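You operate a simulated robot arm through the tools that you are given. There is no shell and no other tool. Be economical: measure what you need, move in short steps, check, and stop when the job is done.

You are at the controls of a simulated two-armed robot. One attempt, no reset.

Task
Take the box on the top of the packing bench and put it away on the shelf behind the lanes. Put the red padlock from the top of the packing bench on the tote shelf under the packing bench and the yellow padlock on the clear part of the workbench. Put the bottle on the clear part of the workbench away on the top of the packing bench. Press the green call button to switch it on. Close the top drawer. Take the jar on the clear part of the workbench and put it away on the upper shelf of the goods rack. Close the washer drawer. Take the scrubbing brush and leave it on the top of the wooden bench. Open the left freezer lid. Do these in any order. Set down upright: box, bottle, jar.

The check looks at the end state, three seconds after you hand in, the way a careful person would. Anything else that was tipped, shoved, dropped, spilled or broken makes it a failure. A push-on lid holds only when it is set on centred and level and pressed home; a screw cap is set on level and turned clockwise until tight.

Robot
Two 7-joint arms with two-finger parallel grippers on one trunk, on a base that drives. Base frame: it is fixed to the floor where the robot stands at the start and does not move with it; the origin is under the middle of the robot, x ahead of it, y to its left, z up. Units: cm, rad, N and s.
The left shoulder is at the start at [6, 18.9, 120.3], the right one opposite. With the tool pointing down near the work surface each hand reaches from about 10 to 32 cm from the robot's upright axis, wherever it stands, measured 20 degrees to its own side. Places, roughly: bottle [50, -125, 100]; box [50, 0, 100]; clear part of the workbench [60, -150, 90]; green call button [-160, 120, 80]; jar [75, -150, 100]; left freezer lid [-200, -690, 80]; padlock [50, 25, 100]; scrubbing brush (17x7x9 cm) [-110, -670, 20]; shelf behind the lanes (149x24 cm) [-870, 112, 80]; top drawer [30, -150, 70]; top of the packing bench [80, 140, 90]; top of the wooden bench [-380, -670, 70]; tote shelf under the packing bench [70, 60, 30]; upper shelf of the goods rack [-110, 370, 120]; washer drawer [50, -510, 70]. Payload 3.43 kg a hand.
The TCP of each hand is the grasp point between the finger pads, 3 cm short of the fingertips. In the tool frame z runs along the fingers and y along their closing line. Largest opening 9.4 cm; finger width 2.8, thickness 1; the body of the gripper, 5 by 9.6 cm, starts 5.5 cm behind the TCP.
Orientation is that of the tool frame in the base frame, as a unit quaternion [w, x, y, z]. With the fingers straight down and closing along the base's y, the tool's x points along the base's -x, its y along +y and its z along -z.

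Tools
- The arms move only by the tool apply_moves. It takes "left_commands", "right_commands" or both (then of equal length, played together; a hand with none holds still); each is a list of rows, each a list of 3 entries, a list of its own where there are three numbers: the gripper command, from -1 (fully open) to 1 (shut), values between in proportion, then the shift along the tool's x, y, z in units of 100 mm (1.0 is 100 mm), then the turn, a rotation vector about the tool's x, y, z in units of 60 degrees (1.0 is 60 degrees). In form: [[hand, [dx, dy, dz], [rx, ry, rz]], ...]. A call has 1 to 20 rows; each row is the pose to reach, as a shift and turn from the pose commanded when the call began, along the tool's axes at that moment. A call with a number of a shift or a turn outside -1 to 1 is refused whole. Each row takes 0.2 s and may step no farther than 5 cm and 0.15 rad from the row before; otherwise, or with a gripper value out of range, the whole call is refused. Where a pose cannot be reached the arm comes as near as it can. A force on the tool above 40 N (or 10 N above the force at the start of the call, whichever is more), or a blocked arm, ends the call early, and 0.2 s more pass. The fingers move at their own pace (about 15.3 cm/s each) and stop on an object; they squeeze with about 40 N. The grip force told is the motor's: it shows also when the fingers shut on nothing. Time passes only in rows, and 0.2 s behind the last, so rows that repeat a pose let the fingers close. The reply holds the time, the measured pose of the TCP, the force on the tool along the base axes, the opening and the grip force, in the units named above and with some noise, with the torque about the TCP (base axes, N m) and any sound that the robot's microphone picked up.
- Cameras (640 x 400 px; columns grow to the right, rows downward): "scene" is now at [-0.52, 3.18, 173.88]; the picture's right is [0.49, -0.87, 0.00], its down [-0.77, -0.43, -0.47] and it looks along [0.41, 0.23, -0.89] (base axes); focal length 270 px, centre (320, 200). "left" rides on the left gripper at [7.6, -1.4, -10.2] in its tool frame; the picture's right is [0.18, 0.98, 0.00], its down [-0.75, 0.14, -0.64] and it looks along [-0.63, 0.12, 0.77] (tool axes); focal length 243 px, centre (320, 200). "right" rides on the right gripper at [7.6, 1.4, -10.2] in its tool frame; the picture's right is [-0.18, 0.98, 0.00], its down [-0.75, -0.14, -0.64] and it looks along [-0.63, -0.12, 0.77] (tool axes); focal length 243 px, centre (320, 200).
- capture(camera): a new picture of that camera. It takes no simulated time.
- slide_trunk(by): slides the trunk up (or, below 0, down) by that many cm; the arms and the scene camera ride with it, the base frame stays. It gives what a move gives, with no picture.
- steer(legs): drives the robot by 1 to 6 legs, each [ahead, left, turn to the left] in cm, cm and rad, along the robot's own axes; the way and the turn of a leg run together, so that a leg with both is an arc; at most 150 cm and 3.142 rad a leg. The arms and the cameras ride along, it lands a little off, and it stops where it bumps. It gives what a move gives.
- head_to(pan, tilt): turns the head with the scene camera to pan (to the left, within 1.501 rad either way) and tilt (down, from -0.506 to 1.204), counted from straight ahead of the robot. It gives what a move gives.
- probe_pixels(camera, pixels): for up to 12 pixels [column, row] of the newest picture of that camera ("zoom" is the newest enlarged one), the place [x, y, z] in the base frame of the surface seen there, good to about 0.2 cm. It takes no simulated time.
- inspect(camera, box): a new picture of the part [left, top, right, bottom] of that camera's present view, enlarged. It takes no simulated time.
- sign_off(): hands the job in; it is judged then, once.

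Work in short steps. Measure before you move; look again where a grasp or a placing could have gone wrong, and mend it. You have 322 turns and 200 pictures in all, those below and enlarged ones among them. Open the grippers and draw the arms clear of the work before you hand the job in, unless the task says otherwise; then end with one line.

The tools are called after ">>>" as name(argument=value, ...) on one line, values as JSON. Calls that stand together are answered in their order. apply_moves: Moves the arms, as the interface text tells. Its arguments: {"type":"object","properties":{"left_commands":{"type":"array"},"right_commands":{"type":"array"}},"required":[]} The other tools are called the same way: slide_trunk (by) slides the trunk up or down; steer (legs) drives the base; head_to (pan, tilt) turns the head that bears the scene camera; capture (camera) takes a picture; probe_pixels (camera, pixels) gives the place of the surface under pixels of a picture; inspect (camera, box) takes an enlarged picture of a part of a camera's view; sign_off () hands the job in.

At the start:

```text
time: 0.0
left_eef_pos: [42.13, 34.33, 110.4]
left_orientation: [0.001, 0.0, 1.0, 0.0]
left_wrist_force: [0.6, 0.2, -0.2]
left_torque: [0.03, 0.02, -0.01]
left_grip_width: 9.38
left_grip_force: 0.1
right_eef_pos: [34.75, -2.63, 114.74]
right_orientation: [0.0, 0.0, 1.0, 0.0]
right_wrist_force: [0.0, -0.2, 0.6]
right_torque: [0.02, -0.01, -0.01]
right_grip_width: 9.41
right_grip_force: 0.1
trunk travel left (down, up): [-87.5, 11.5]
robot x, y, heading: [-0.03, -0.44, -0.001]
head pan, tilt: [0.508, 1.087]
```

scene: 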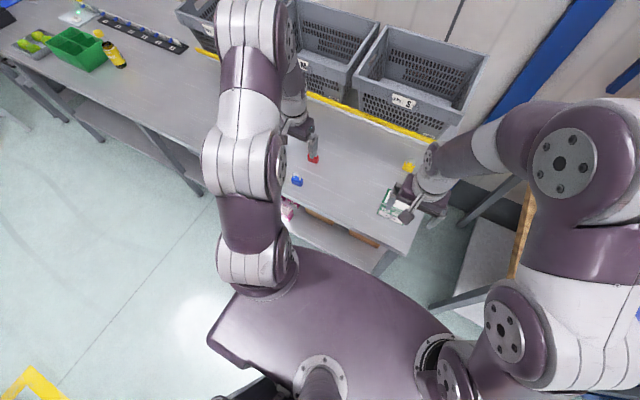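
right: 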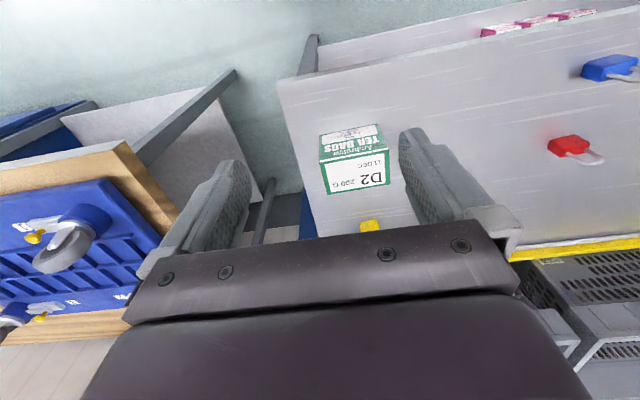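
left: 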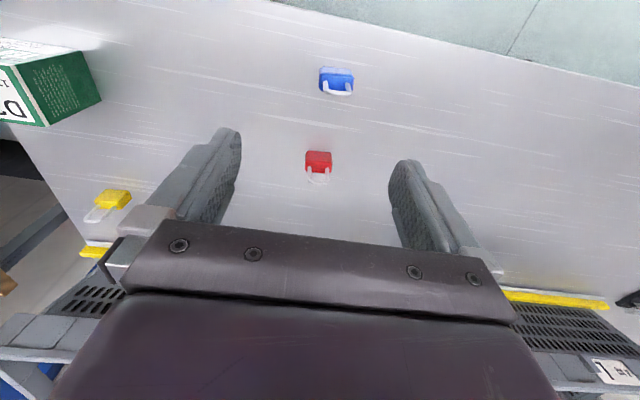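

The left picture shows the red padlock at (318,162), the yellow at (112,200), the blue at (337,80); the right shows the box at (352,160). I measure them.

>>> probe_pixels(camera="left", pixels=[[318, 155], [318, 167], [318, 182], [306, 160], [331, 160], [112, 195], [112, 206], [95, 214], [125, 196], [337, 75], [300, 230], [260, 100]])

>>> probe_pixels(camera="right", pixels=[[350, 135], [325, 160], [385, 152], [358, 178], [328, 193], [388, 184], [321, 136], [376, 126], [370, 225], [500, 30], [420, 60], [300, 90]])

>>> head_to(pan=0.0, tilt=0.9)

>>> capture(camera="scene")

```text
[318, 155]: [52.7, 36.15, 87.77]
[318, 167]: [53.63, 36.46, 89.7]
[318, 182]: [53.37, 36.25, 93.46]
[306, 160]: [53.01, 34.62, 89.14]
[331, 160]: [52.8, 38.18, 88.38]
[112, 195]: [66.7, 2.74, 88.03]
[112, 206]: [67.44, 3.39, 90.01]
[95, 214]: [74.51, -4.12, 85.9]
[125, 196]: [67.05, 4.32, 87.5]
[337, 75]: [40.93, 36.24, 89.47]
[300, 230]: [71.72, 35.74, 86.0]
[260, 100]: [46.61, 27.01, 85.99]
```

```text
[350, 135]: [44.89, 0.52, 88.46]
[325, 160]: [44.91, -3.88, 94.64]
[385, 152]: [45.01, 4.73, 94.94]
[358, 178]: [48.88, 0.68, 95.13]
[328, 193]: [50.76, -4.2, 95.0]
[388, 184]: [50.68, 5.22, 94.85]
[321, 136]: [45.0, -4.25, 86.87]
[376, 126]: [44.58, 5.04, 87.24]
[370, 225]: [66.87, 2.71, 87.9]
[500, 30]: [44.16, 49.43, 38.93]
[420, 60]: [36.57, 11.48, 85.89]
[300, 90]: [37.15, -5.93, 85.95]
```

```text
time: 0.9
left_eef_pos: [42.03, 34.41, 110.33]
left_orientation: [-0.001, 0.0, 1.0, 0.0]
left_wrist_force: [0.0, 0.7, -0.6]
left_torque: [-0.03, 0.03, 0.02]
left_grip_width: 9.4
left_grip_force: 0.2
right_eef_pos: [34.8, -2.61, 114.74]
right_orientation: [0.0, 0.0, 1.0, 0.0]
right_wrist_force: [0.2, 0.7, 0.4]
right_torque: [0.0, 0.0, 0.0]
right_grip_width: 9.41
right_grip_force: 0.0
trunk travel left (down, up): [-87.5, 11.5]
robot x, y, heading: [-0.47, 0.22, -0.001]
head pan, tilt: [0.0, 0.901]
```

```text
196 pictures are left
```

scene: 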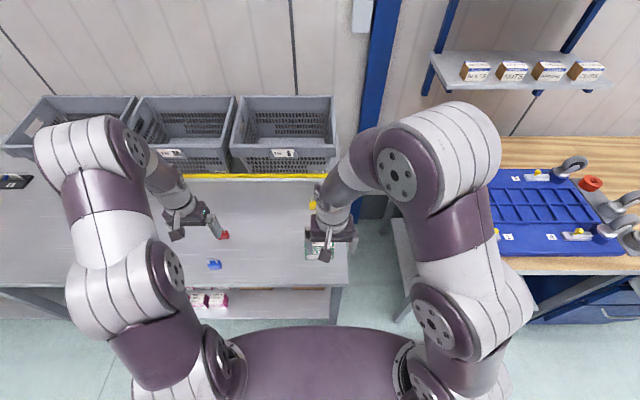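

I zoom on the red padlock and the yellow one to see their stance.

>>> inspect(camera="left", box=[270, 50, 390, 200])

>>> inspect(camera="left", box=[0, 30, 180, 250])

```text
2.67 times, centred on (330, 125) of left
```

zoom: 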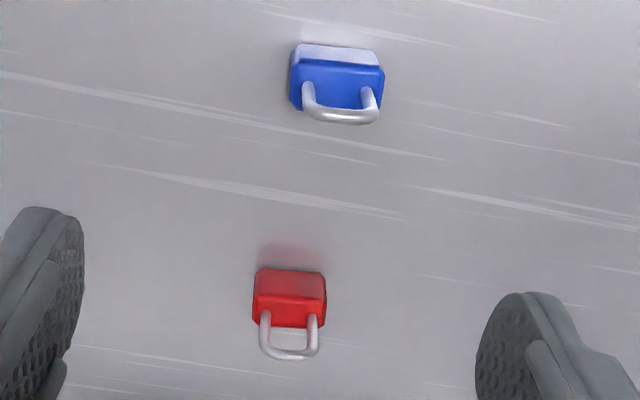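

```text
1.82 times, centred on (90, 140) of left
```

zoom: 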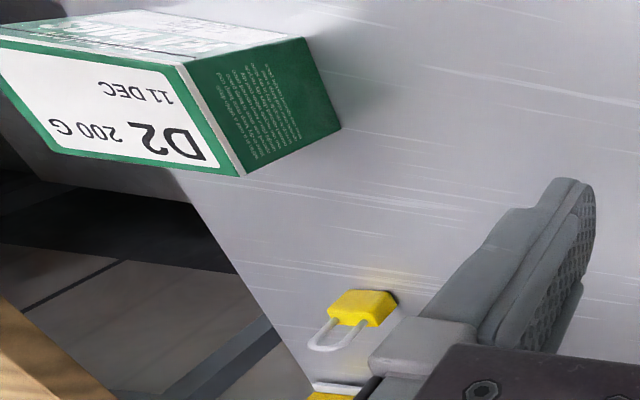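

Padlocks stand upright. Now I measure the tote shelf's visible front strip and bench edge in the scene picture.

>>> probe_pixels(camera="scene", pixels=[[280, 300], [280, 315], [280, 294], [320, 300], [240, 305], [280, 285], [197, 296], [215, 300], [280, 276], [223, 236], [215, 264], [260, 292]])

>>> inspect(camera="scene", box=[160, 200, 360, 330])

```text
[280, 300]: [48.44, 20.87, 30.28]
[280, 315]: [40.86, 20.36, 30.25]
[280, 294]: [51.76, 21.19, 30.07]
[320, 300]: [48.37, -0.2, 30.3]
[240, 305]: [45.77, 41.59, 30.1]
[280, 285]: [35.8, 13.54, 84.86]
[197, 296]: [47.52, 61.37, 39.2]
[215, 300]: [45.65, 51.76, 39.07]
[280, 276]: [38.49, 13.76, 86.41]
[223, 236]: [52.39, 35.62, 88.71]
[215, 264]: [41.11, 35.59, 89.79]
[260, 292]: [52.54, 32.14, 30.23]
```

```text
3.08 times, centred on (260, 265) of scene
```

zoom: 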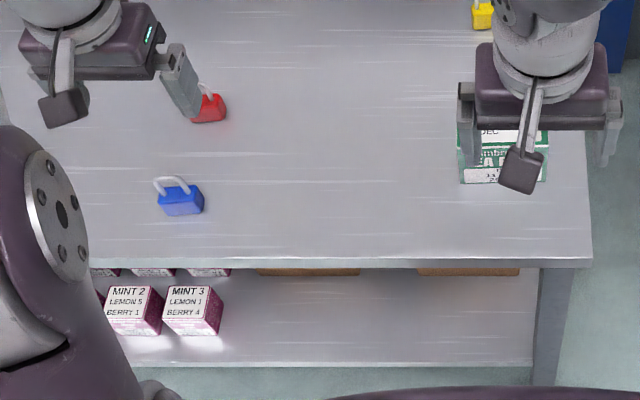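

I probe the arm itself in the scene picture for how high the elbow and wrist stand, to judge going under the bench.

>>> probe_pixels(camera="scene", pixels=[[70, 150], [90, 120], [130, 150], [90, 230], [110, 290], [160, 170], [190, 210], [430, 120], [440, 220], [400, 190], [480, 310], [340, 200]])

>>> head_to(pan=-1.0, tilt=0.6)

>>> capture(camera="scene")

```text
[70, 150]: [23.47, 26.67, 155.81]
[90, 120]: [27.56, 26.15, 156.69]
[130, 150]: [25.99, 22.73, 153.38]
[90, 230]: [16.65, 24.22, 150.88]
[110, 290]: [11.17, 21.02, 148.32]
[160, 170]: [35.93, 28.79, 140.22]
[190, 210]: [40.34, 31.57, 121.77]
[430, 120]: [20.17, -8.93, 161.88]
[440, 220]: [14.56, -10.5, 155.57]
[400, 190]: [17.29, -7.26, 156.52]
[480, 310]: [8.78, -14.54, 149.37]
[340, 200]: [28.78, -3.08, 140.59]
```

```text
time: 2.2
left_eef_pos: [41.98, 34.42, 110.29]
left_orientation: [0.0, 0.0, 1.0, 0.0]
left_wrist_force: [0.1, -0.4, 0.5]
left_torque: [0.02, -0.01, 0.01]
left_grip_width: 9.4
left_grip_force: 0.1
right_eef_pos: [34.78, -2.64, 114.78]
right_orientation: [0.001, 0.0, 1.0, 0.0]
right_wrist_force: [0.0, -0.8, -0.3]
right_torque: [0.02, 0.0, 0.01]
right_grip_width: 9.39
right_grip_force: 0.0
trunk travel left (down, up): [-87.5, 11.5]
robot x, y, heading: [0.08, -0.04, -0.001]
head pan, tilt: [-1.0, 0.6]
```

```text
192 pictures are left
```

scene: 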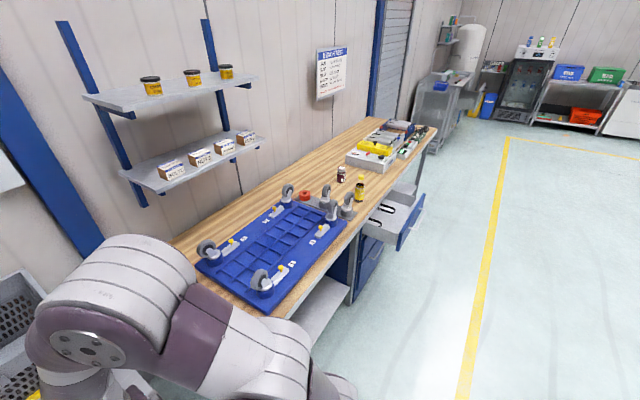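

The red padlock stands at about (53.4, 36.4), body z 86–89.7. I move the left hand over it.

>>> apply_moves(left_commands=[[-1, [-0.4, 0.07, 0], [0, 0, 0]], [-1, [-0.8, 0.14, 0.2], [0, 0, 0]], [-1, [-1.0, 0.2, 0.5], [0, 0, 0]], [-1, [-1.0, 0.2, 0.9], [0, 0, 0]], [-1, [-1.0, 0.2, 1.0], [0, 0, 0]], [-1, [-1.0, 0.2, 1.0], [0, 0, 0]]])

>>> capture(camera="left")

```text
time: 3.6
left_eef_pos: [52.02, 36.38, 100.33]
left_orientation: [0.0, 0.0, 1.0, 0.0]
left_wrist_force: [-0.3, 0.3, 0.5]
left_torque: [0.02, -0.01, 0.02]
left_grip_width: 9.38
left_grip_force: 0.0
right_eef_pos: [34.69, -2.74, 114.83]
right_orientation: [0.0, 0.0, 1.0, 0.0]
right_wrist_force: [0.7, 0.0, -0.6]
right_torque: [0.01, -0.04, -0.01]
right_grip_width: 9.39
right_grip_force: 0.1
trunk travel left (down, up): [-87.5, 11.5]
robot x, y, heading: [-0.01, 0.01, -0.001]
head pan, tilt: [-1.0, 0.6]
```

```text
191 pictures are left
```

left: 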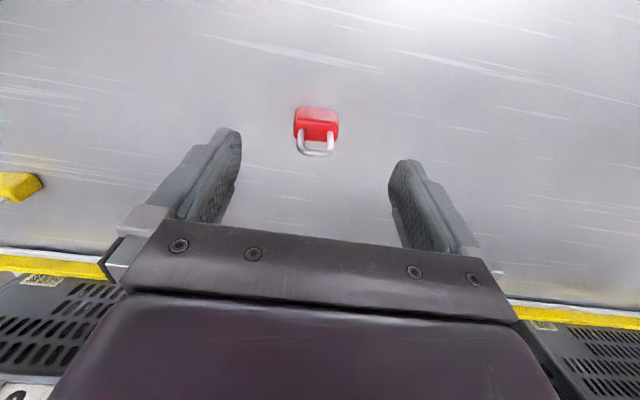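

Measure the padlock again from closer.

>>> probe_pixels(camera="left", pixels=[[317, 112], [317, 122], [317, 132], [317, 138], [296, 122], [337, 122], [315, 152], [302, 142], [330, 142]])

```text
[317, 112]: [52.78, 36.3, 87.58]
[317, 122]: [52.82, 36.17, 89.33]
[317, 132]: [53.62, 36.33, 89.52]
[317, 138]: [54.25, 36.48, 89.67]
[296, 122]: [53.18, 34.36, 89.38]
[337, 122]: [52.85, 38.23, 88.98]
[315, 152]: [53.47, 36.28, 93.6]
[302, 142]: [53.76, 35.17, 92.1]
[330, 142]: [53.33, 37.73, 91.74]
```

Descend to TCP (53.6, 36.3, 89.4) and close.

>>> apply_moves(left_commands=[[-1, [-0.16, 0, 0.3], [0, 0, 0]], [-1, [-0.16, 0, 0.7], [0, 0, 0]], [-1, [-0.16, 0, 1.0], [0, 0, 0]]])

>>> apply_moves(left_commands=[[-1, [0, 0, 0.08], [0, 0, 0]], [0.3, [0, 0, 0.08], [0, 0, 0]], [1, [0, 0, 0.08], [0, 0, 0]], [1, [0, 0, 0.08], [0, 0, 0]], [1, [0, 0, 0.08], [0, 0, 0]]])

```text
time: 4.4
left_eef_pos: [53.79, 36.45, 90.27]
left_orientation: [0.0, 0.001, 1.0, 0.0]
left_wrist_force: [0.7, 0.6, 0.0]
left_torque: [0.0, -0.02, 0.0]
left_grip_width: 9.4
left_grip_force: 0.1
right_eef_pos: [34.86, -2.55, 114.76]
right_orientation: [0.0, 0.001, 1.0, 0.0]
right_wrist_force: [0.2, -0.2, 0.0]
right_torque: [-0.02, 0.02, 0.01]
right_grip_width: 9.38
right_grip_force: 0.1
trunk travel left (down, up): [-87.5, 11.5]
robot x, y, heading: [-0.31, 0.32, -0.003]
head pan, tilt: [-1.0, 0.6]
```

```text
time: 5.6
left_eef_pos: [53.78, 36.32, 89.47]
left_orientation: [0.0, -0.001, 1.0, 0.001]
left_wrist_force: [-0.1, -0.2, 0.0]
left_torque: [0.02, 0.02, 0.04]
left_grip_width: 4.35
left_grip_force: 39.9
right_eef_pos: [34.77, -2.67, 114.82]
right_orientation: [-0.001, -0.001, 1.0, -0.001]
right_wrist_force: [0.6, 0.2, 0.4]
right_torque: [-0.02, -0.01, 0.01]
right_grip_width: 9.43
right_grip_force: 0.0
trunk travel left (down, up): [-87.5, 11.5]
robot x, y, heading: [-0.24, 0.21, 0.002]
head pan, tilt: [-1.0, 0.6]
```

Gripped at 4.35 cm. Lift and pull the hand back.

>>> apply_moves(left_commands=[[1, [0, 0, -0.3], [0, 0, 0]], [1, [0, 0, -0.7], [0, 0, 0]], [1, [0.2, 0, -1.0], [0, 0, 0]], [1, [0.6, 0, -1.0], [0, 0, 0]], [1, [0.9, 0, -1.0], [0, 0, 0]]])

>>> apply_moves(left_commands=[[1, [0, 0, -0.4], [0, 0, 0]], [1, [0, 0, -0.8], [0, 0, 0]], [1, [0, 0, -1.0], [0, 0, 0]]])

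>>> steer(legs=[[-40, 0, 0]])

>>> slide_trunk(by=-72)

>>> head_to(pan=0.2, tilt=0.6)

>>> capture(camera="scene")

```text
time: 6.8
left_eef_pos: [44.68, 36.3, 99.64]
left_orientation: [0.0, 0.0, 1.0, -0.001]
left_wrist_force: [-0.2, -0.1, -1.1]
left_torque: [0.02, -0.01, -0.01]
left_grip_width: 4.37
left_grip_force: 40.0
right_eef_pos: [34.78, -2.72, 114.87]
right_orientation: [0.0, 0.0, 1.0, 0.0]
right_wrist_force: [-0.6, 0.0, 0.1]
right_torque: [0.01, 0.0, 0.01]
right_grip_width: 9.4
right_grip_force: 0.1
trunk travel left (down, up): [-87.5, 11.5]
robot x, y, heading: [0.27, -0.06, 0.003]
head pan, tilt: [-1.0, 0.6]
```

```text
time: 7.6
left_eef_pos: [44.6, 36.45, 109.63]
left_orientation: [0.0, 0.0, 1.0, -0.001]
left_wrist_force: [0.2, -0.3, -1.6]
left_torque: [0.03, 0.03, 0.02]
left_grip_width: 4.36
left_grip_force: 39.7
right_eef_pos: [34.8, -2.61, 114.73]
right_orientation: [0.0, 0.0, 1.0, 0.0]
right_wrist_force: [0.8, -0.3, 0.2]
right_torque: [0.02, 0.0, 0.01]
right_grip_width: 9.41
right_grip_force: 0.0
trunk travel left (down, up): [-87.5, 11.5]
robot x, y, heading: [-0.26, 0.0, 0.0]
head pan, tilt: [-1.0, 0.6]
```

```text
time: 10.1
left_eef_pos: [5.32, 36.53, 109.42]
left_orientation: [-0.001, -0.001, 1.0, 0.001]
left_wrist_force: [-0.4, -0.4, -0.8]
left_torque: [0.02, -0.01, 0.01]
left_grip_width: 4.32
left_grip_force: 39.9
right_eef_pos: [-4.56, -2.56, 114.72]
right_orientation: [-0.002, -0.002, 1.0, -0.001]
right_wrist_force: [-0.3, 0.5, 0.1]
right_torque: [-0.01, -0.03, 0.03]
right_grip_width: 9.39
right_grip_force: 0.1
trunk travel left (down, up): [-87.5, 11.5]
robot x, y, heading: [-39.5, -0.16, 0.004]
head pan, tilt: [-1.0, 0.6]
```

```text
refused: -72 is not a number from -40 to 40
```

```text
time: 11.5
left_eef_pos: [5.22, 36.43, 109.36]
left_orientation: [0.001, -0.002, 1.0, 0.0]
left_wrist_force: [-0.4, -0.2, -0.8]
left_torque: [0.0, 0.0, 0.01]
left_grip_width: 4.31
left_grip_force: 40.5
right_eef_pos: [-4.64, -2.46, 114.74]
right_orientation: [0.0, -0.002, 1.0, 0.001]
right_wrist_force: [0.7, 0.3, 0.1]
right_torque: [0.0, 0.0, -0.01]
right_grip_width: 9.39
right_grip_force: 0.1
trunk travel left (down, up): [-87.5, 11.5]
robot x, y, heading: [-39.43, -0.18, 0.006]
head pan, tilt: [0.201, 0.6]
```

```text
190 pictures are left
```

scene: 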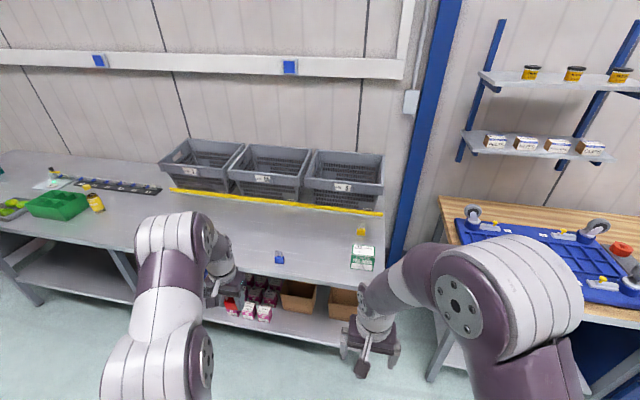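

Lower the trunk in two steps, then look.

>>> slide_trunk(by=-36)

>>> slide_trunk(by=-34)

>>> capture(camera="scene")

```text
time: 15.0
left_eef_pos: [5.13, 36.47, 73.56]
left_orientation: [0.001, -0.002, 1.0, 0.0]
left_wrist_force: [-0.1, -0.2, -2.1]
left_torque: [0.0, -0.02, 0.0]
left_grip_width: 4.36
left_grip_force: 39.8
right_eef_pos: [-4.59, -2.56, 78.82]
right_orientation: [0.0, -0.001, 1.0, -0.001]
right_wrist_force: [0.2, 0.3, -0.8]
right_torque: [0.02, 0.0, 0.01]
right_grip_width: 9.38
right_grip_force: 0.2
trunk travel left (down, up): [-51.5, 47.5]
robot x, y, heading: [-39.35, -0.36, 0.002]
head pan, tilt: [0.201, 0.6]
```

```text
time: 18.3
left_eef_pos: [5.14, 36.52, 39.61]
left_orientation: [0.0, -0.002, 1.0, 0.0]
left_wrist_force: [-0.5, -0.1, -1.0]
left_torque: [0.03, -0.02, 0.0]
left_grip_width: 4.35
left_grip_force: 40.2
right_eef_pos: [-4.6, -2.56, 44.71]
right_orientation: [0.0, -0.002, 1.0, 0.0]
right_wrist_force: [-0.6, -0.2, -0.4]
right_torque: [0.0, 0.0, 0.0]
right_grip_width: 9.41
right_grip_force: 0.1
trunk travel left (down, up): [-17.5, 81.5]
robot x, y, heading: [-39.52, -0.21, 0.001]
head pan, tilt: [0.201, 0.6]
```

```text
189 pictures are left
```

scene: 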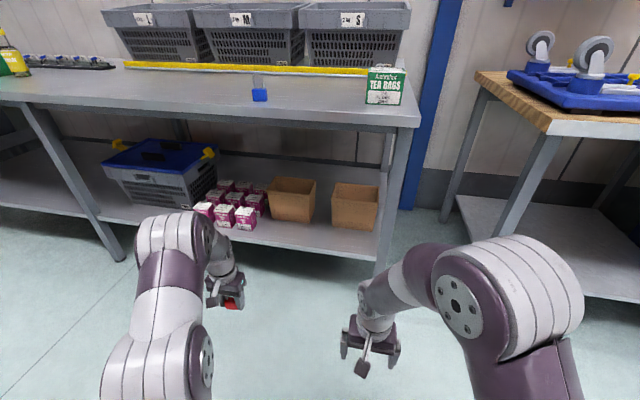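

Measure the boxes on the shelf and the bench underside.

>>> probe_pixels(camera="scene", pixels=[[290, 216], [355, 226], [314, 215], [245, 226], [310, 235], [330, 122], [330, 100], [300, 245], [160, 240], [215, 260], [380, 285]])

```text
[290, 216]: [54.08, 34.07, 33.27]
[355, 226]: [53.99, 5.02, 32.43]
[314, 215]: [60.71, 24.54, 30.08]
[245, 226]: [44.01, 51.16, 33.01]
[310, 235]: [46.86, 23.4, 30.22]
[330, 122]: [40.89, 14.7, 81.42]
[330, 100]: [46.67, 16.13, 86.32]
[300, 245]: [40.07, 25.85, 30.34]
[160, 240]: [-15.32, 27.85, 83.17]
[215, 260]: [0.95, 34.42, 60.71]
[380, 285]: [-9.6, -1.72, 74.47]
```

Place spot: (46.5, 36, 30.2) is free (brown box starts x 54, pink y≥47). I draw the right hand back 10 cm, then drive 41 cm ahead.

>>> apply_moves(right_commands=[[-1, [0.4, 0, 0], [0, 0, 0]], [-1, [0.8, 0, 0], [0, 0, 0]], [-1, [1.0, 0, 0], [0, 0, 0]]])

>>> steer(legs=[[41, 0, 0]])

>>> capture(camera="left")

```text
time: 19.1
left_eef_pos: [5.12, 36.52, 39.55]
left_orientation: [0.0, -0.002, 1.0, 0.0]
left_wrist_force: [0.0, 0.2, -2.3]
left_torque: [-0.02, 0.03, -0.01]
left_grip_width: 4.32
left_grip_force: 40.0
right_eef_pos: [-14.48, -2.57, 44.85]
right_orientation: [0.001, -0.002, 1.0, 0.0]
right_wrist_force: [0.9, 0.2, -0.2]
right_torque: [-0.02, 0.01, 0.0]
right_grip_width: 9.4
right_grip_force: 0.0
trunk travel left (down, up): [-17.5, 81.5]
robot x, y, heading: [-39.59, 0.11, 0.003]
head pan, tilt: [0.201, 0.6]
```

```text
time: 21.6
left_eef_pos: [45.99, 36.57, 39.55]
left_orientation: [0.0, -0.002, 1.0, 0.0]
left_wrist_force: [0.0, 0.5, -1.5]
left_torque: [0.02, 0.01, 0.01]
left_grip_width: 4.35
left_grip_force: 39.7
right_eef_pos: [26.34, -2.67, 44.81]
right_orientation: [0.0, -0.003, 1.0, 0.0]
right_wrist_force: [-0.6, -0.3, 0.1]
right_torque: [-0.01, -0.02, 0.03]
right_grip_width: 9.43
right_grip_force: 0.1
trunk travel left (down, up): [-17.5, 81.5]
robot x, y, heading: [1.2, -0.04, 0.001]
head pan, tilt: [0.201, 0.6]
```

```text
188 pictures are left
```

left: 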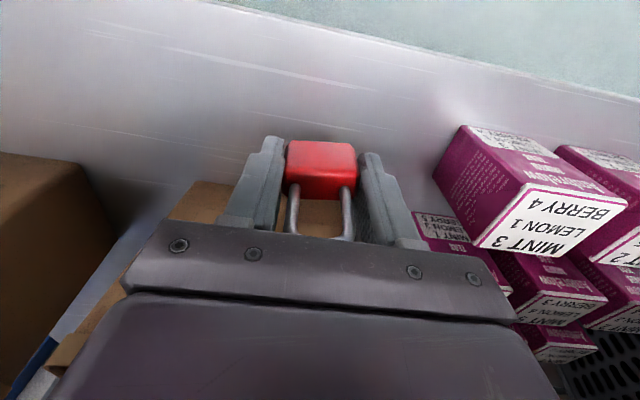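

Lower to just above the shelf, until touching.

>>> apply_moves(left_commands=[[1, [0, -0.1, 0.25], [0, 0, 0]], [1, [0, -0.1, 0.5], [0, 0, 0]], [1, [0, -0.1, 0.56], [0, 0, 0]], [1, [0, -0.1, 0.59], [0, 0, 0]]])

>>> apply_moves(left_commands=[[0.2, [0, 0, 0], [0, 0, 0]], [-0.3, [0, 0, 0], [0, 0, 0]], [-0.3, [0, 0, 0], [0, 0, 0]], [-0.3, [0, 0, -0.3], [0, 0, 0]], [-0.3, [0, 0, -0.7], [0, 0, 0]]])

>>> capture(camera="left")

```text
time: 22.6
left_eef_pos: [46.06, 35.62, 33.77]
left_orientation: [0.0, -0.002, 1.0, 0.0]
left_wrist_force: [0.1, -0.4, -1.0]
left_torque: [-0.01, -0.03, 0.0]
left_grip_width: 4.33
left_grip_force: 39.4
right_eef_pos: [26.37, -2.43, 44.69]
right_orientation: [-0.001, -0.001, 1.0, 0.0]
right_wrist_force: [0.0, -0.3, 0.2]
right_torque: [-0.01, 0.0, -0.02]
right_grip_width: 9.39
right_grip_force: 0.1
trunk travel left (down, up): [-17.5, 81.5]
robot x, y, heading: [1.55, 0.5, 0.004]
head pan, tilt: [0.201, 0.6]
```

```text
time: 23.8
left_eef_pos: [45.89, 35.55, 40.68]
left_orientation: [-0.001, -0.002, 1.0, 0.0]
left_wrist_force: [-0.3, -0.5, 0.2]
left_torque: [0.03, -0.02, -0.02]
left_grip_width: 6.13
left_grip_force: 0.1
right_eef_pos: [26.26, -2.52, 44.84]
right_orientation: [0.0, -0.002, 1.0, 0.0]
right_wrist_force: [0.6, -0.2, 0.6]
right_torque: [0.0, 0.03, 0.01]
right_grip_width: 9.41
right_grip_force: 0.2
trunk travel left (down, up): [-17.5, 81.5]
robot x, y, heading: [1.63, 0.09, 0.001]
head pan, tilt: [0.201, 0.6]
```

```text
187 pictures are left
```

left: 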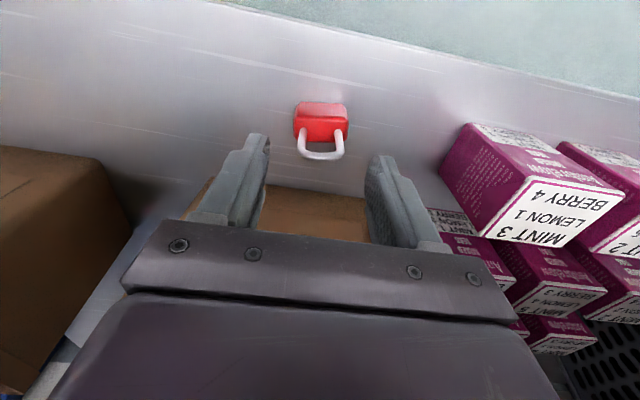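

Red padlock stands on the shelf. Back out, raise the trunk, look.

>>> steer(legs=[[-40, 0, 0]])

>>> slide_trunk(by=38)

>>> slide_trunk(by=32)

>>> steer(legs=[[40, 0, 0]])

>>> capture(camera="right")

```text
time: 26.3
left_eef_pos: [5.93, 35.43, 40.57]
left_orientation: [0.0, -0.002, 1.0, 0.0]
left_wrist_force: [-0.3, -0.4, -0.3]
left_torque: [-0.04, -0.01, -0.01]
left_grip_width: 6.13
left_grip_force: 0.0
right_eef_pos: [-13.64, -2.55, 44.83]
right_orientation: [0.0, -0.003, 1.0, 0.0]
right_wrist_force: [1.3, -0.5, -1.0]
right_torque: [-0.02, -0.03, 0.02]
right_grip_width: 9.4
right_grip_force: 0.0
trunk travel left (down, up): [-17.5, 81.5]
robot x, y, heading: [-38.83, 0.08, 0.006]
head pan, tilt: [0.201, 0.6]
```

```text
time: 30.0
left_eef_pos: [5.97, 35.44, 78.54]
left_orientation: [0.0, -0.003, 1.0, -0.001]
left_wrist_force: [-0.2, -0.8, 0.0]
left_torque: [-0.03, 0.03, -0.02]
left_grip_width: 6.13
left_grip_force: 0.0
right_eef_pos: [-13.6, -2.59, 82.79]
right_orientation: [0.0, -0.003, 1.0, 0.0]
right_wrist_force: [-0.5, 0.2, 0.2]
right_torque: [-0.01, 0.02, 0.02]
right_grip_width: 9.38
right_grip_force: 0.0
trunk travel left (down, up): [-55.5, 43.5]
robot x, y, heading: [-38.68, -0.55, 0.005]
head pan, tilt: [0.201, 0.6]
```

```text
time: 33.2
left_eef_pos: [5.92, 35.46, 110.66]
left_orientation: [0.0, -0.002, 1.0, 0.0]
left_wrist_force: [-0.6, 0.1, -0.8]
left_torque: [0.01, 0.0, -0.02]
left_grip_width: 6.11
left_grip_force: 0.0
right_eef_pos: [-13.63, -2.55, 114.77]
right_orientation: [0.0, -0.002, 1.0, -0.001]
right_wrist_force: [0.2, -0.6, -0.5]
right_torque: [0.01, 0.0, 0.01]
right_grip_width: 9.41
right_grip_force: 0.1
trunk travel left (down, up): [-87.5, 11.5]
robot x, y, heading: [-38.22, 0.05, 0.005]
head pan, tilt: [0.201, 0.6]
```

```text
time: 35.7
left_eef_pos: [45.77, 35.68, 110.68]
left_orientation: [0.0, -0.003, 1.0, 0.0]
left_wrist_force: [0.4, 0.0, -0.2]
left_torque: [-0.01, -0.02, 0.02]
left_grip_width: 6.1
left_grip_force: 0.1
right_eef_pos: [26.08, -2.3, 114.77]
right_orientation: [0.001, -0.002, 1.0, 0.0]
right_wrist_force: [0.0, -0.1, -0.2]
right_torque: [0.0, 0.01, 0.01]
right_grip_width: 9.41
right_grip_force: 0.0
trunk travel left (down, up): [-87.5, 11.5]
robot x, y, heading: [1.11, -0.12, 0.008]
head pan, tilt: [0.201, 0.6]
```

```text
186 pictures are left
```

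right: 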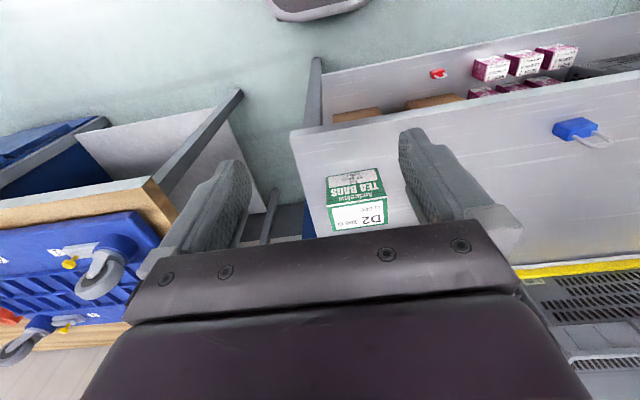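

Advance the right hand over the box toward the yellow padlock, 30 cm in three calls.

>>> apply_moves(right_commands=[[-1, [-0.5, 0, 0], [0, 0, 0]], [-1, [-1.0, 0, 0], [0, 0, 0]]])

>>> apply_moves(right_commands=[[-1, [-0.5, 0.1, 0], [0, 0, 0]], [-1, [-1.0, 0.2, 0], [0, 0, 0]]])

>>> apply_moves(right_commands=[[-1, [-0.5, 0.1, 0], [0, 0, 0]], [-1, [-1.0, 0.3, 0.3], [0, 0, 0]], [-1, [-1.0, 0.3, 0.6], [0, 0, 0]], [-1, [-1.0, 0.3, 0.6], [0, 0, 0]]])

>>> capture(camera="right")

```text
time: 36.3
left_eef_pos: [45.98, 35.66, 110.62]
left_orientation: [-0.001, -0.003, 1.0, 0.0]
left_wrist_force: [0.4, -0.6, 0.6]
left_torque: [0.02, 0.03, -0.03]
left_grip_width: 6.13
left_grip_force: 0.0
right_eef_pos: [36.33, -2.29, 114.67]
right_orientation: [-0.001, -0.002, 1.0, 0.0]
right_wrist_force: [-0.1, -0.1, -0.8]
right_torque: [-0.01, 0.03, -0.04]
right_grip_width: 9.42
right_grip_force: 0.0
trunk travel left (down, up): [-87.5, 11.5]
robot x, y, heading: [1.0, 0.18, 0.001]
head pan, tilt: [0.201, 0.6]
```

```text
refused: row 1 steps farther than a row can; nothing moved
```

```text
refused: row 1 steps farther than a row can; nothing moved
```

```text
185 pictures are left
```

right: 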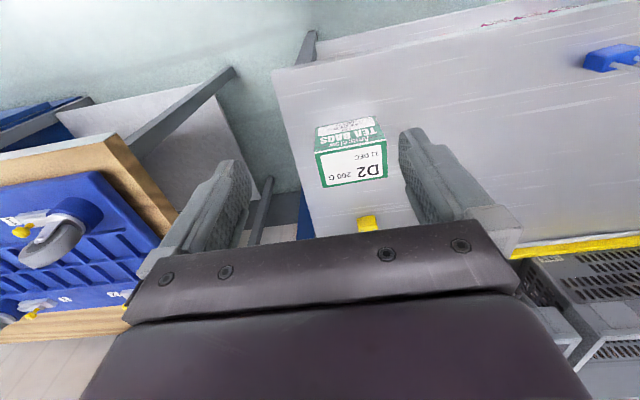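

Steps must stay under 5 cm Euclidean; repeat with smaller rows.

>>> apply_moves(right_commands=[[-1, [-0.45, 0.1, 0], [0, 0, 0]], [-1, [-0.9, 0.2, 0], [0, 0, 0]], [-1, [-1.0, 0.2, 0], [0, 0, 0]]])

>>> apply_moves(right_commands=[[-1, [-0.45, 0.1, 0], [0, 0, 0]], [-1, [-0.9, 0.2, 0], [0, 0, 0]], [-1, [-1.0, 0.3, 0.3], [0, 0, 0]], [-1, [-1.0, 0.3, 0.7], [0, 0, 0]], [-1, [-1.0, 0.3, 0.7], [0, 0, 0]]])

>>> capture(camera="right")

```text
time: 37.1
left_eef_pos: [45.59, 35.54, 110.72]
left_orientation: [0.001, -0.003, 1.0, 0.001]
left_wrist_force: [0.0, 0.0, 0.1]
left_torque: [0.0, -0.05, 0.0]
left_grip_width: 6.11
left_grip_force: 0.1
right_eef_pos: [46.06, -0.32, 114.7]
right_orientation: [0.0, -0.003, 1.0, 0.001]
right_wrist_force: [0.2, 0.2, 0.0]
right_torque: [0.01, -0.01, -0.02]
right_grip_width: 9.42
right_grip_force: 0.1
trunk travel left (down, up): [-87.5, 11.5]
robot x, y, heading: [1.09, 0.11, 0.004]
head pan, tilt: [0.201, 0.6]
```

```text
time: 38.3
left_eef_pos: [45.72, 35.71, 110.58]
left_orientation: [-0.001, -0.003, 1.0, 0.0]
left_wrist_force: [0.3, -0.8, -0.1]
left_torque: [-0.03, -0.01, 0.01]
left_grip_width: 6.1
left_grip_force: 0.0
right_eef_pos: [56.18, 2.7, 107.68]
right_orientation: [0.001, -0.003, 1.0, 0.0]
right_wrist_force: [-0.2, -1.0, 0.4]
right_torque: [-0.01, -0.02, -0.01]
right_grip_width: 9.4
right_grip_force: 0.1
right hand out of reach, approached as far as the arm can: row 2, 3
trunk travel left (down, up): [-87.5, 11.5]
robot x, y, heading: [0.99, 0.24, 0.003]
head pan, tilt: [0.201, 0.6]
```

```text
184 pictures are left
```

right: 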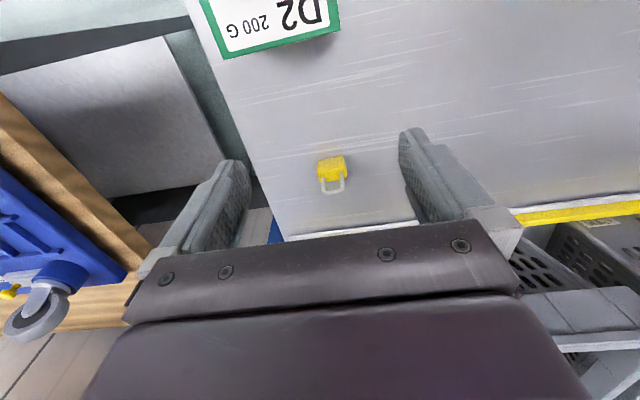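

The right arm is near its reach at x 56; the padlock is at x 67. I look down to see how much room the base has ahead.

>>> probe_pixels(camera="right", pixels=[[332, 162], [332, 172], [320, 165], [346, 163], [330, 190], [323, 180], [343, 178], [300, 20], [225, 50], [338, 30]])

>>> head_to(pan=0.0, tilt=1.2)

>>> capture(camera="scene")

```text
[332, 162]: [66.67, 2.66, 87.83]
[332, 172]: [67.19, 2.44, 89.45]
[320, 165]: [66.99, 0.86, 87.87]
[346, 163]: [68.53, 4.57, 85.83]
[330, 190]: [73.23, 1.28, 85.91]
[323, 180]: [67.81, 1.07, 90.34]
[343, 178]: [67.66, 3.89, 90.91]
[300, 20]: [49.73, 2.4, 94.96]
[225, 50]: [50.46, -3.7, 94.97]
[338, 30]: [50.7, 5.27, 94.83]
```

```text
time: 39.3
left_eef_pos: [45.83, 35.69, 110.59]
left_orientation: [0.0, -0.003, 1.0, 0.0]
left_wrist_force: [0.2, 0.2, 0.0]
left_torque: [0.0, -0.03, -0.01]
left_grip_width: 6.1
left_grip_force: 0.0
right_eef_pos: [56.08, 2.62, 107.63]
right_orientation: [0.0, -0.002, 1.0, 0.0]
right_wrist_force: [1.2, -0.7, 0.0]
right_torque: [0.01, 0.02, 0.01]
right_grip_width: 9.37
right_grip_force: 0.0
trunk travel left (down, up): [-87.5, 11.5]
robot x, y, heading: [1.45, -0.03, 0.005]
head pan, tilt: [0.0, 1.201]
```

```text
183 pictures are left
```

scene: 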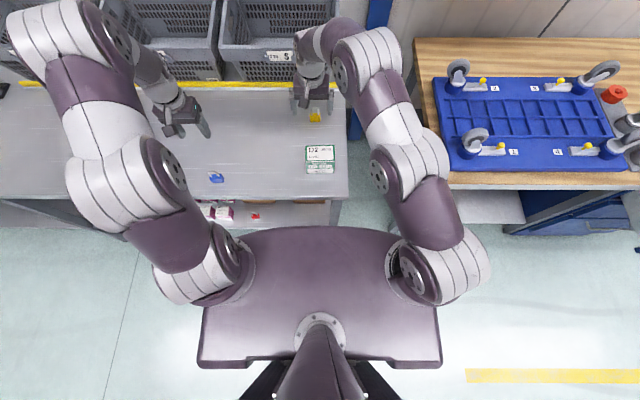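

>>> probe_pixels(camera="scene", pixels=[[320, 228], [320, 232], [280, 228], [370, 232], [240, 360], [320, 225], [300, 205], [320, 195], [215, 340]])

```text
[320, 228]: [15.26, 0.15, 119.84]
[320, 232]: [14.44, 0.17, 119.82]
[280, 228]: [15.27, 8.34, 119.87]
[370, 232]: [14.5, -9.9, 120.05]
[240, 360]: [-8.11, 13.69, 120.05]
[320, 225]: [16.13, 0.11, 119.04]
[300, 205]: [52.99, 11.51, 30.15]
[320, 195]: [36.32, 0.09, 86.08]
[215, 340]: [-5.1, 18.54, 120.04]
```

I draw the left hand back to see the base front with its camera.

>>> apply_moves(left_commands=[[-1, [0.45, -0.1, 0], [0, 0, 0]], [-1, [0.9, -0.2, 0], [0, 0, 0]], [-1, [1.0, -0.5, 0], [0, 0, 0]], [-1, [1.0, -0.9, 0], [0, 0, 0]]])

>>> capture(camera="left")

```text
time: 40.3
left_eef_pos: [35.84, 26.32, 110.76]
left_orientation: [0.0, -0.002, 1.0, 0.001]
left_wrist_force: [0.3, -0.5, 0.4]
left_torque: [0.03, -0.03, 0.03]
left_grip_width: 9.38
left_grip_force: 0.0
right_eef_pos: [56.23, 2.61, 107.74]
right_orientation: [0.0, -0.002, 1.0, 0.001]
right_wrist_force: [-0.6, 0.0, 0.0]
right_torque: [0.01, -0.03, 0.01]
right_grip_width: 9.42
right_grip_force: 0.0
trunk travel left (down, up): [-87.5, 11.5]
robot x, y, heading: [1.15, 0.14, 0.007]
head pan, tilt: [0.0, 1.201]
```

```text
182 pictures are left
```

left: 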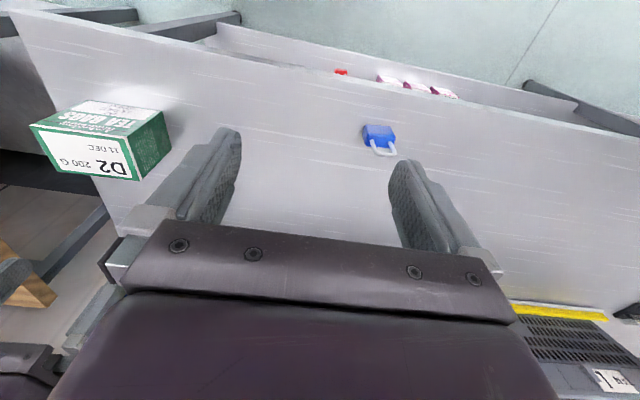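

Back 10 cm more, then look again.

>>> apply_moves(left_commands=[[-1, [0.45, 0, 0], [0, 0, 0]], [-1, [0.9, 0, 0], [0, 0, 0]], [-1, [1.0, 0, 0], [0, 0, 0]]])

>>> capture(camera="left")

```text
time: 41.1
left_eef_pos: [25.84, 26.62, 110.56]
left_orientation: [-0.001, -0.003, 1.0, 0.0]
left_wrist_force: [0.5, 0.6, 0.3]
left_torque: [0.02, 0.0, -0.01]
left_grip_width: 9.4
left_grip_force: 0.1
right_eef_pos: [56.23, 2.79, 107.7]
right_orientation: [-0.001, -0.002, 1.0, -0.001]
right_wrist_force: [0.4, 0.0, -0.2]
right_torque: [-0.04, 0.03, 0.01]
right_grip_width: 9.41
right_grip_force: 0.0
trunk travel left (down, up): [-87.5, 11.5]
robot x, y, heading: [1.29, 0.25, 0.006]
head pan, tilt: [0.0, 1.201]
```

```text
181 pictures are left
```

left: 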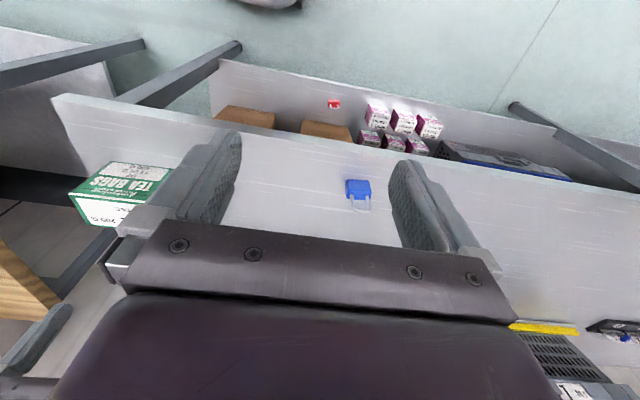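

>>> probe_pixels(camera="left", pixels=[[270, 2], [285, 7], [260, 4], [295, 4], [272, 12], [240, 12], [320, 20]])

```text
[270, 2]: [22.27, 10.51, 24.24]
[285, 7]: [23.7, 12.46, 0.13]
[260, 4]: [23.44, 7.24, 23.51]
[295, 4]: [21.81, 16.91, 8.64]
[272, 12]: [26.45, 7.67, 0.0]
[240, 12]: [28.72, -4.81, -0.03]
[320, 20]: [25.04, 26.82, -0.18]
```

The base front is at x≈24, leaving 16 cm to the shelf edge. I drive 11 cm ahead.

>>> steer(legs=[[11, 0, 0]])

>>> apply_moves(right_commands=[[-1, [0, 0, 0.4], [0, 0, 0]], [-1, [0, 0, 0.7], [0, 0, 0]]])

>>> capture(camera="right")

```text
time: 42.3
left_eef_pos: [36.69, 26.76, 110.56]
left_orientation: [0.0, -0.003, 1.0, 0.0]
left_wrist_force: [0.1, -1.0, -0.8]
left_torque: [-0.03, 0.0, 0.03]
left_grip_width: 9.41
left_grip_force: 0.1
right_eef_pos: [67.17, 2.76, 107.7]
right_orientation: [0.0, -0.003, 1.0, 0.0]
right_wrist_force: [0.6, 0.4, -0.3]
right_torque: [-0.02, 0.01, 0.01]
right_grip_width: 9.4
right_grip_force: 0.0
trunk travel left (down, up): [-87.5, 11.5]
robot x, y, heading: [12.26, -0.09, 0.003]
head pan, tilt: [0.0, 1.201]
```

```text
time: 42.9
left_eef_pos: [37.01, 26.65, 110.6]
left_orientation: [0.0, -0.002, 1.0, 0.0]
left_wrist_force: [-1.0, -0.4, 0.6]
left_torque: [0.01, 0.01, 0.01]
left_grip_width: 9.4
left_grip_force: 0.0
right_eef_pos: [67.22, 2.8, 100.64]
right_orientation: [0.0, -0.003, 1.0, 0.001]
right_wrist_force: [0.1, 0.2, -0.2]
right_torque: [-0.01, 0.03, 0.03]
right_grip_width: 9.39
right_grip_force: 0.0
trunk travel left (down, up): [-87.5, 11.5]
robot x, y, heading: [12.62, 0.25, 0.006]
head pan, tilt: [0.0, 1.201]
```

```text
180 pictures are left
```

right: 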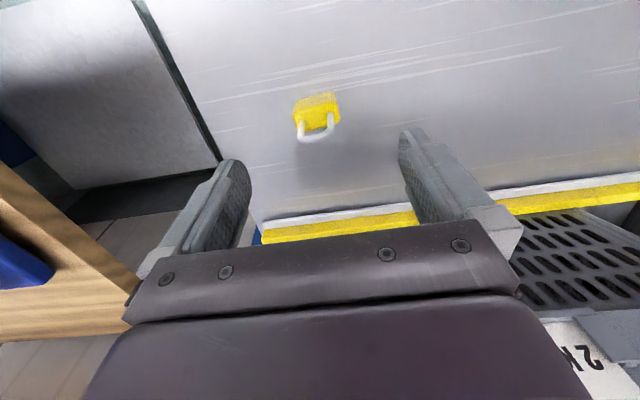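

>>> probe_pixels(camera="right", pixels=[[317, 100], [318, 117], [296, 105], [337, 100], [338, 112], [299, 124], [318, 139], [303, 132], [330, 128]])

```text
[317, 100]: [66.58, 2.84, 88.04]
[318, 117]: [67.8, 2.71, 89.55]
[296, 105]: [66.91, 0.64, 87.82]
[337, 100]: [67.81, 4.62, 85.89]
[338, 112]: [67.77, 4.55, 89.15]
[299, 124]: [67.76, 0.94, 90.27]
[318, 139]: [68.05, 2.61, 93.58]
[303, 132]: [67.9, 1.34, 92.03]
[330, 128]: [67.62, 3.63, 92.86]
```

Centre (67.5, 2.6). Descend 11.1 cm and grip.

>>> apply_moves(right_commands=[[-1, [-0.03, -0.02, 0.4], [0, 0, 0]], [-1, [-0.03, -0.02, 0.8], [0, 0, 0]], [-1, [-0.03, -0.02, 1.0], [0, 0, 0]]])

>>> apply_moves(right_commands=[[-1, [0, 0, 0.11], [0, 0, 0]], [0.3, [0, 0, 0.11], [0, 0, 0]], [1, [0, 0, 0.11], [0, 0, 0]], [1, [0, 0, 0.11], [0, 0, 0]], [1, [0, 0, 0.11], [0, 0, 0]]])

>>> apply_moves(right_commands=[[1, [0, 0, -0.4], [0, 0, 0]], [1, [0, 0, -0.8], [0, 0, 0]], [1, [0, 0, -1.0], [0, 0, 0]]])

>>> apply_moves(right_commands=[[1, [0, 0, -0.4], [0, 0, 0]], [1, [0, 0, -0.8], [0, 0, 0]], [1, [0, 0, -1.0], [0, 0, 0]]])

```text
time: 43.7
left_eef_pos: [36.89, 26.68, 110.64]
left_orientation: [0.0, -0.003, 1.0, 0.0]
left_wrist_force: [-0.4, 0.3, 0.3]
left_torque: [0.01, 0.02, 0.01]
left_grip_width: 9.4
left_grip_force: 0.0
right_eef_pos: [67.58, 2.62, 90.77]
right_orientation: [0.0, -0.003, 1.0, 0.0]
right_wrist_force: [-0.1, 0.0, -0.3]
right_torque: [-0.05, 0.03, -0.01]
right_grip_width: 9.4
right_grip_force: 0.1
trunk travel left (down, up): [-87.5, 11.5]
robot x, y, heading: [12.31, 0.1, 0.005]
head pan, tilt: [0.0, 1.201]
```

```text
time: 44.9
left_eef_pos: [36.89, 26.52, 110.54]
left_orientation: [0.0, -0.003, 1.0, 0.0]
left_wrist_force: [0.4, -0.4, 0.9]
left_torque: [0.0, 0.0, -0.03]
left_grip_width: 9.42
left_grip_force: 0.1
right_eef_pos: [67.56, 2.56, 89.69]
right_orientation: [0.001, -0.003, 1.0, 0.0]
right_wrist_force: [-0.6, -0.1, 0.5]
right_torque: [0.0, -0.01, 0.0]
right_grip_width: 4.59
right_grip_force: 40.2
trunk travel left (down, up): [-87.5, 11.5]
robot x, y, heading: [12.64, 0.1, 0.001]
head pan, tilt: [0.0, 1.201]
```

```text
time: 45.7
left_eef_pos: [36.91, 26.69, 110.64]
left_orientation: [0.0, -0.002, 1.0, 0.0]
left_wrist_force: [-0.7, 0.1, 0.4]
left_torque: [0.02, 0.01, 0.01]
left_grip_width: 9.43
left_grip_force: 0.0
right_eef_pos: [67.53, 2.63, 99.59]
right_orientation: [-0.001, -0.003, 1.0, 0.001]
right_wrist_force: [-0.1, -0.9, -0.5]
right_torque: [-0.02, 0.01, 0.02]
right_grip_width: 4.55
right_grip_force: 39.9
trunk travel left (down, up): [-87.5, 11.5]
robot x, y, heading: [12.53, 0.36, 0.007]
head pan, tilt: [0.0, 1.201]
```

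```text
time: 46.5
left_eef_pos: [36.94, 26.67, 110.55]
left_orientation: [0.001, -0.002, 1.0, 0.0]
left_wrist_force: [-0.3, 1.1, 0.3]
left_torque: [-0.02, 0.03, 0.01]
left_grip_width: 9.4
left_grip_force: 0.1
right_eef_pos: [67.43, 2.64, 109.58]
right_orientation: [-0.001, -0.003, 1.0, 0.0]
right_wrist_force: [0.1, -0.7, -0.1]
right_torque: [0.01, 0.0, 0.02]
right_grip_width: 4.55
right_grip_force: 40.4
trunk travel left (down, up): [-87.5, 11.5]
robot x, y, heading: [12.45, 0.01, 0.008]
head pan, tilt: [0.0, 1.201]
```

Gripped. Back 55 cm, then strafe right 130 cm and look at the workbench.

>>> steer(legs=[[-55, 0, 0], [0, -130, 0]])

>>> head_to(pan=-0.2, tilt=0.75)

>>> capture(camera="scene")

```text
time: 55.8
left_eef_pos: [-16.92, -104.43, 110.72]
left_orientation: [0.0, -0.006, 1.0, 0.0]
left_wrist_force: [-0.7, -0.5, -0.4]
left_torque: [-0.01, 0.0, -0.04]
left_grip_width: 9.39
left_grip_force: 0.0
right_eef_pos: [13.86, -128.47, 109.61]
right_orientation: [0.0, -0.006, 1.0, 0.0]
right_wrist_force: [0.3, -0.2, -1.2]
right_torque: [0.0, -0.03, -0.01]
right_grip_width: 4.56
right_grip_force: 39.8
trunk travel left (down, up): [-87.5, 11.5]
robot x, y, heading: [-41.36, -131.16, 0.009]
head pan, tilt: [0.0, 1.201]
```

```text
time: 56.7
left_eef_pos: [-17.0, -104.59, 110.6]
left_orientation: [0.0, -0.005, 1.0, 0.0]
left_wrist_force: [-0.1, 0.4, -0.5]
left_torque: [-0.01, -0.01, -0.01]
left_grip_width: 9.4
left_grip_force: 0.0
right_eef_pos: [13.86, -128.37, 109.62]
right_orientation: [0.0, -0.006, 1.0, 0.0]
right_wrist_force: [-0.1, 0.7, -1.2]
right_torque: [-0.02, 0.0, -0.01]
right_grip_width: 4.55
right_grip_force: 40.1
trunk travel left (down, up): [-87.5, 11.5]
robot x, y, heading: [-41.11, -131.34, 0.008]
head pan, tilt: [-0.201, 0.75]
```

```text
179 pictures are left
```

scene: 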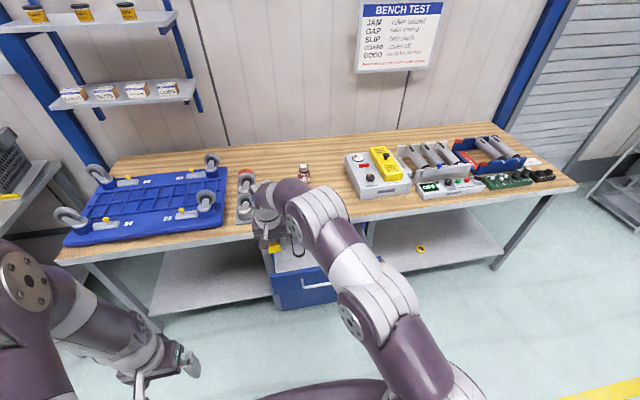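

The hand hides the clear part; I draw the right hand back 20 cm and look again.

>>> apply_moves(right_commands=[[1, [0.45, 0, 0], [0, 0, 0]], [1, [0.9, 0, 0], [0, 0, 0]], [1, [1.0, 0, 0], [0, 0, 0]]])

>>> apply_moves(right_commands=[[1, [0.45, 0, 0], [0, 0, 0]], [1, [0.9, 0, 0], [0, 0, 0]], [1, [1.0, 0, 0], [0, 0, 0]]])

>>> capture(camera="scene")

>>> capture(camera="right")

```text
time: 57.5
left_eef_pos: [-16.93, -104.52, 110.64]
left_orientation: [-0.001, -0.005, 1.0, 0.0]
left_wrist_force: [0.8, 0.8, 0.4]
left_torque: [0.03, 0.01, 0.0]
left_grip_width: 9.41
left_grip_force: 0.2
right_eef_pos: [3.86, -128.64, 109.61]
right_orientation: [0.0, -0.007, 1.0, 0.0]
right_wrist_force: [0.0, 0.1, -0.9]
right_torque: [-0.03, -0.01, -0.04]
right_grip_width: 4.55
right_grip_force: 40.0
trunk travel left (down, up): [-87.5, 11.5]
robot x, y, heading: [-41.19, -131.18, 0.012]
head pan, tilt: [-0.201, 0.75]
```

```text
time: 58.3
left_eef_pos: [-16.87, -104.49, 110.51]
left_orientation: [0.0, -0.005, 1.0, 0.0]
left_wrist_force: [0.1, -0.4, 0.4]
left_torque: [-0.03, 0.01, 0.02]
left_grip_width: 9.37
left_grip_force: 0.2
right_eef_pos: [-6.14, -128.59, 109.73]
right_orientation: [0.0, -0.005, 1.0, 0.0]
right_wrist_force: [0.3, -0.3, -1.2]
right_torque: [-0.02, 0.0, -0.02]
right_grip_width: 4.52
right_grip_force: 40.4
trunk travel left (down, up): [-87.5, 11.5]
robot x, y, heading: [-41.45, -131.22, 0.009]
head pan, tilt: [-0.201, 0.75]
```

```text
178 pictures are left
```

scene: 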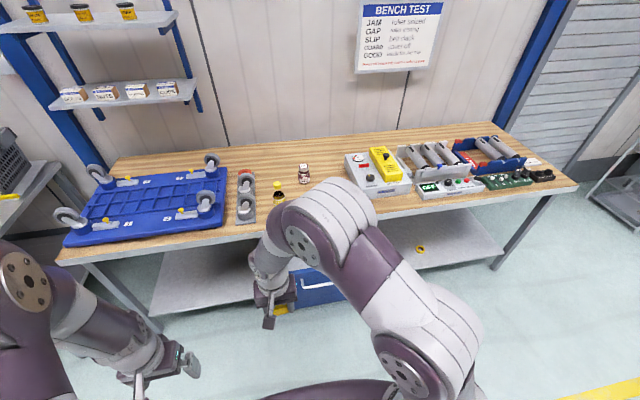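

```text
177 pictures are left
```

right: 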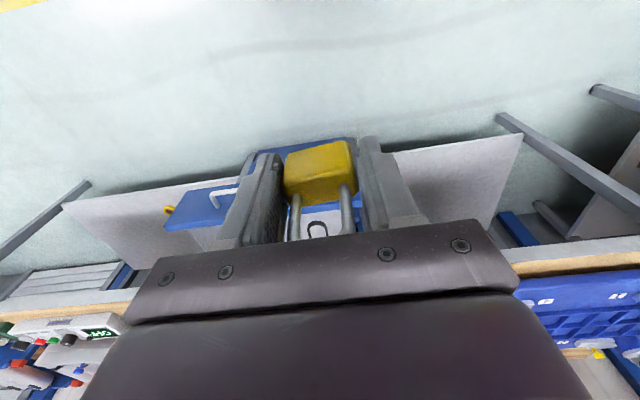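

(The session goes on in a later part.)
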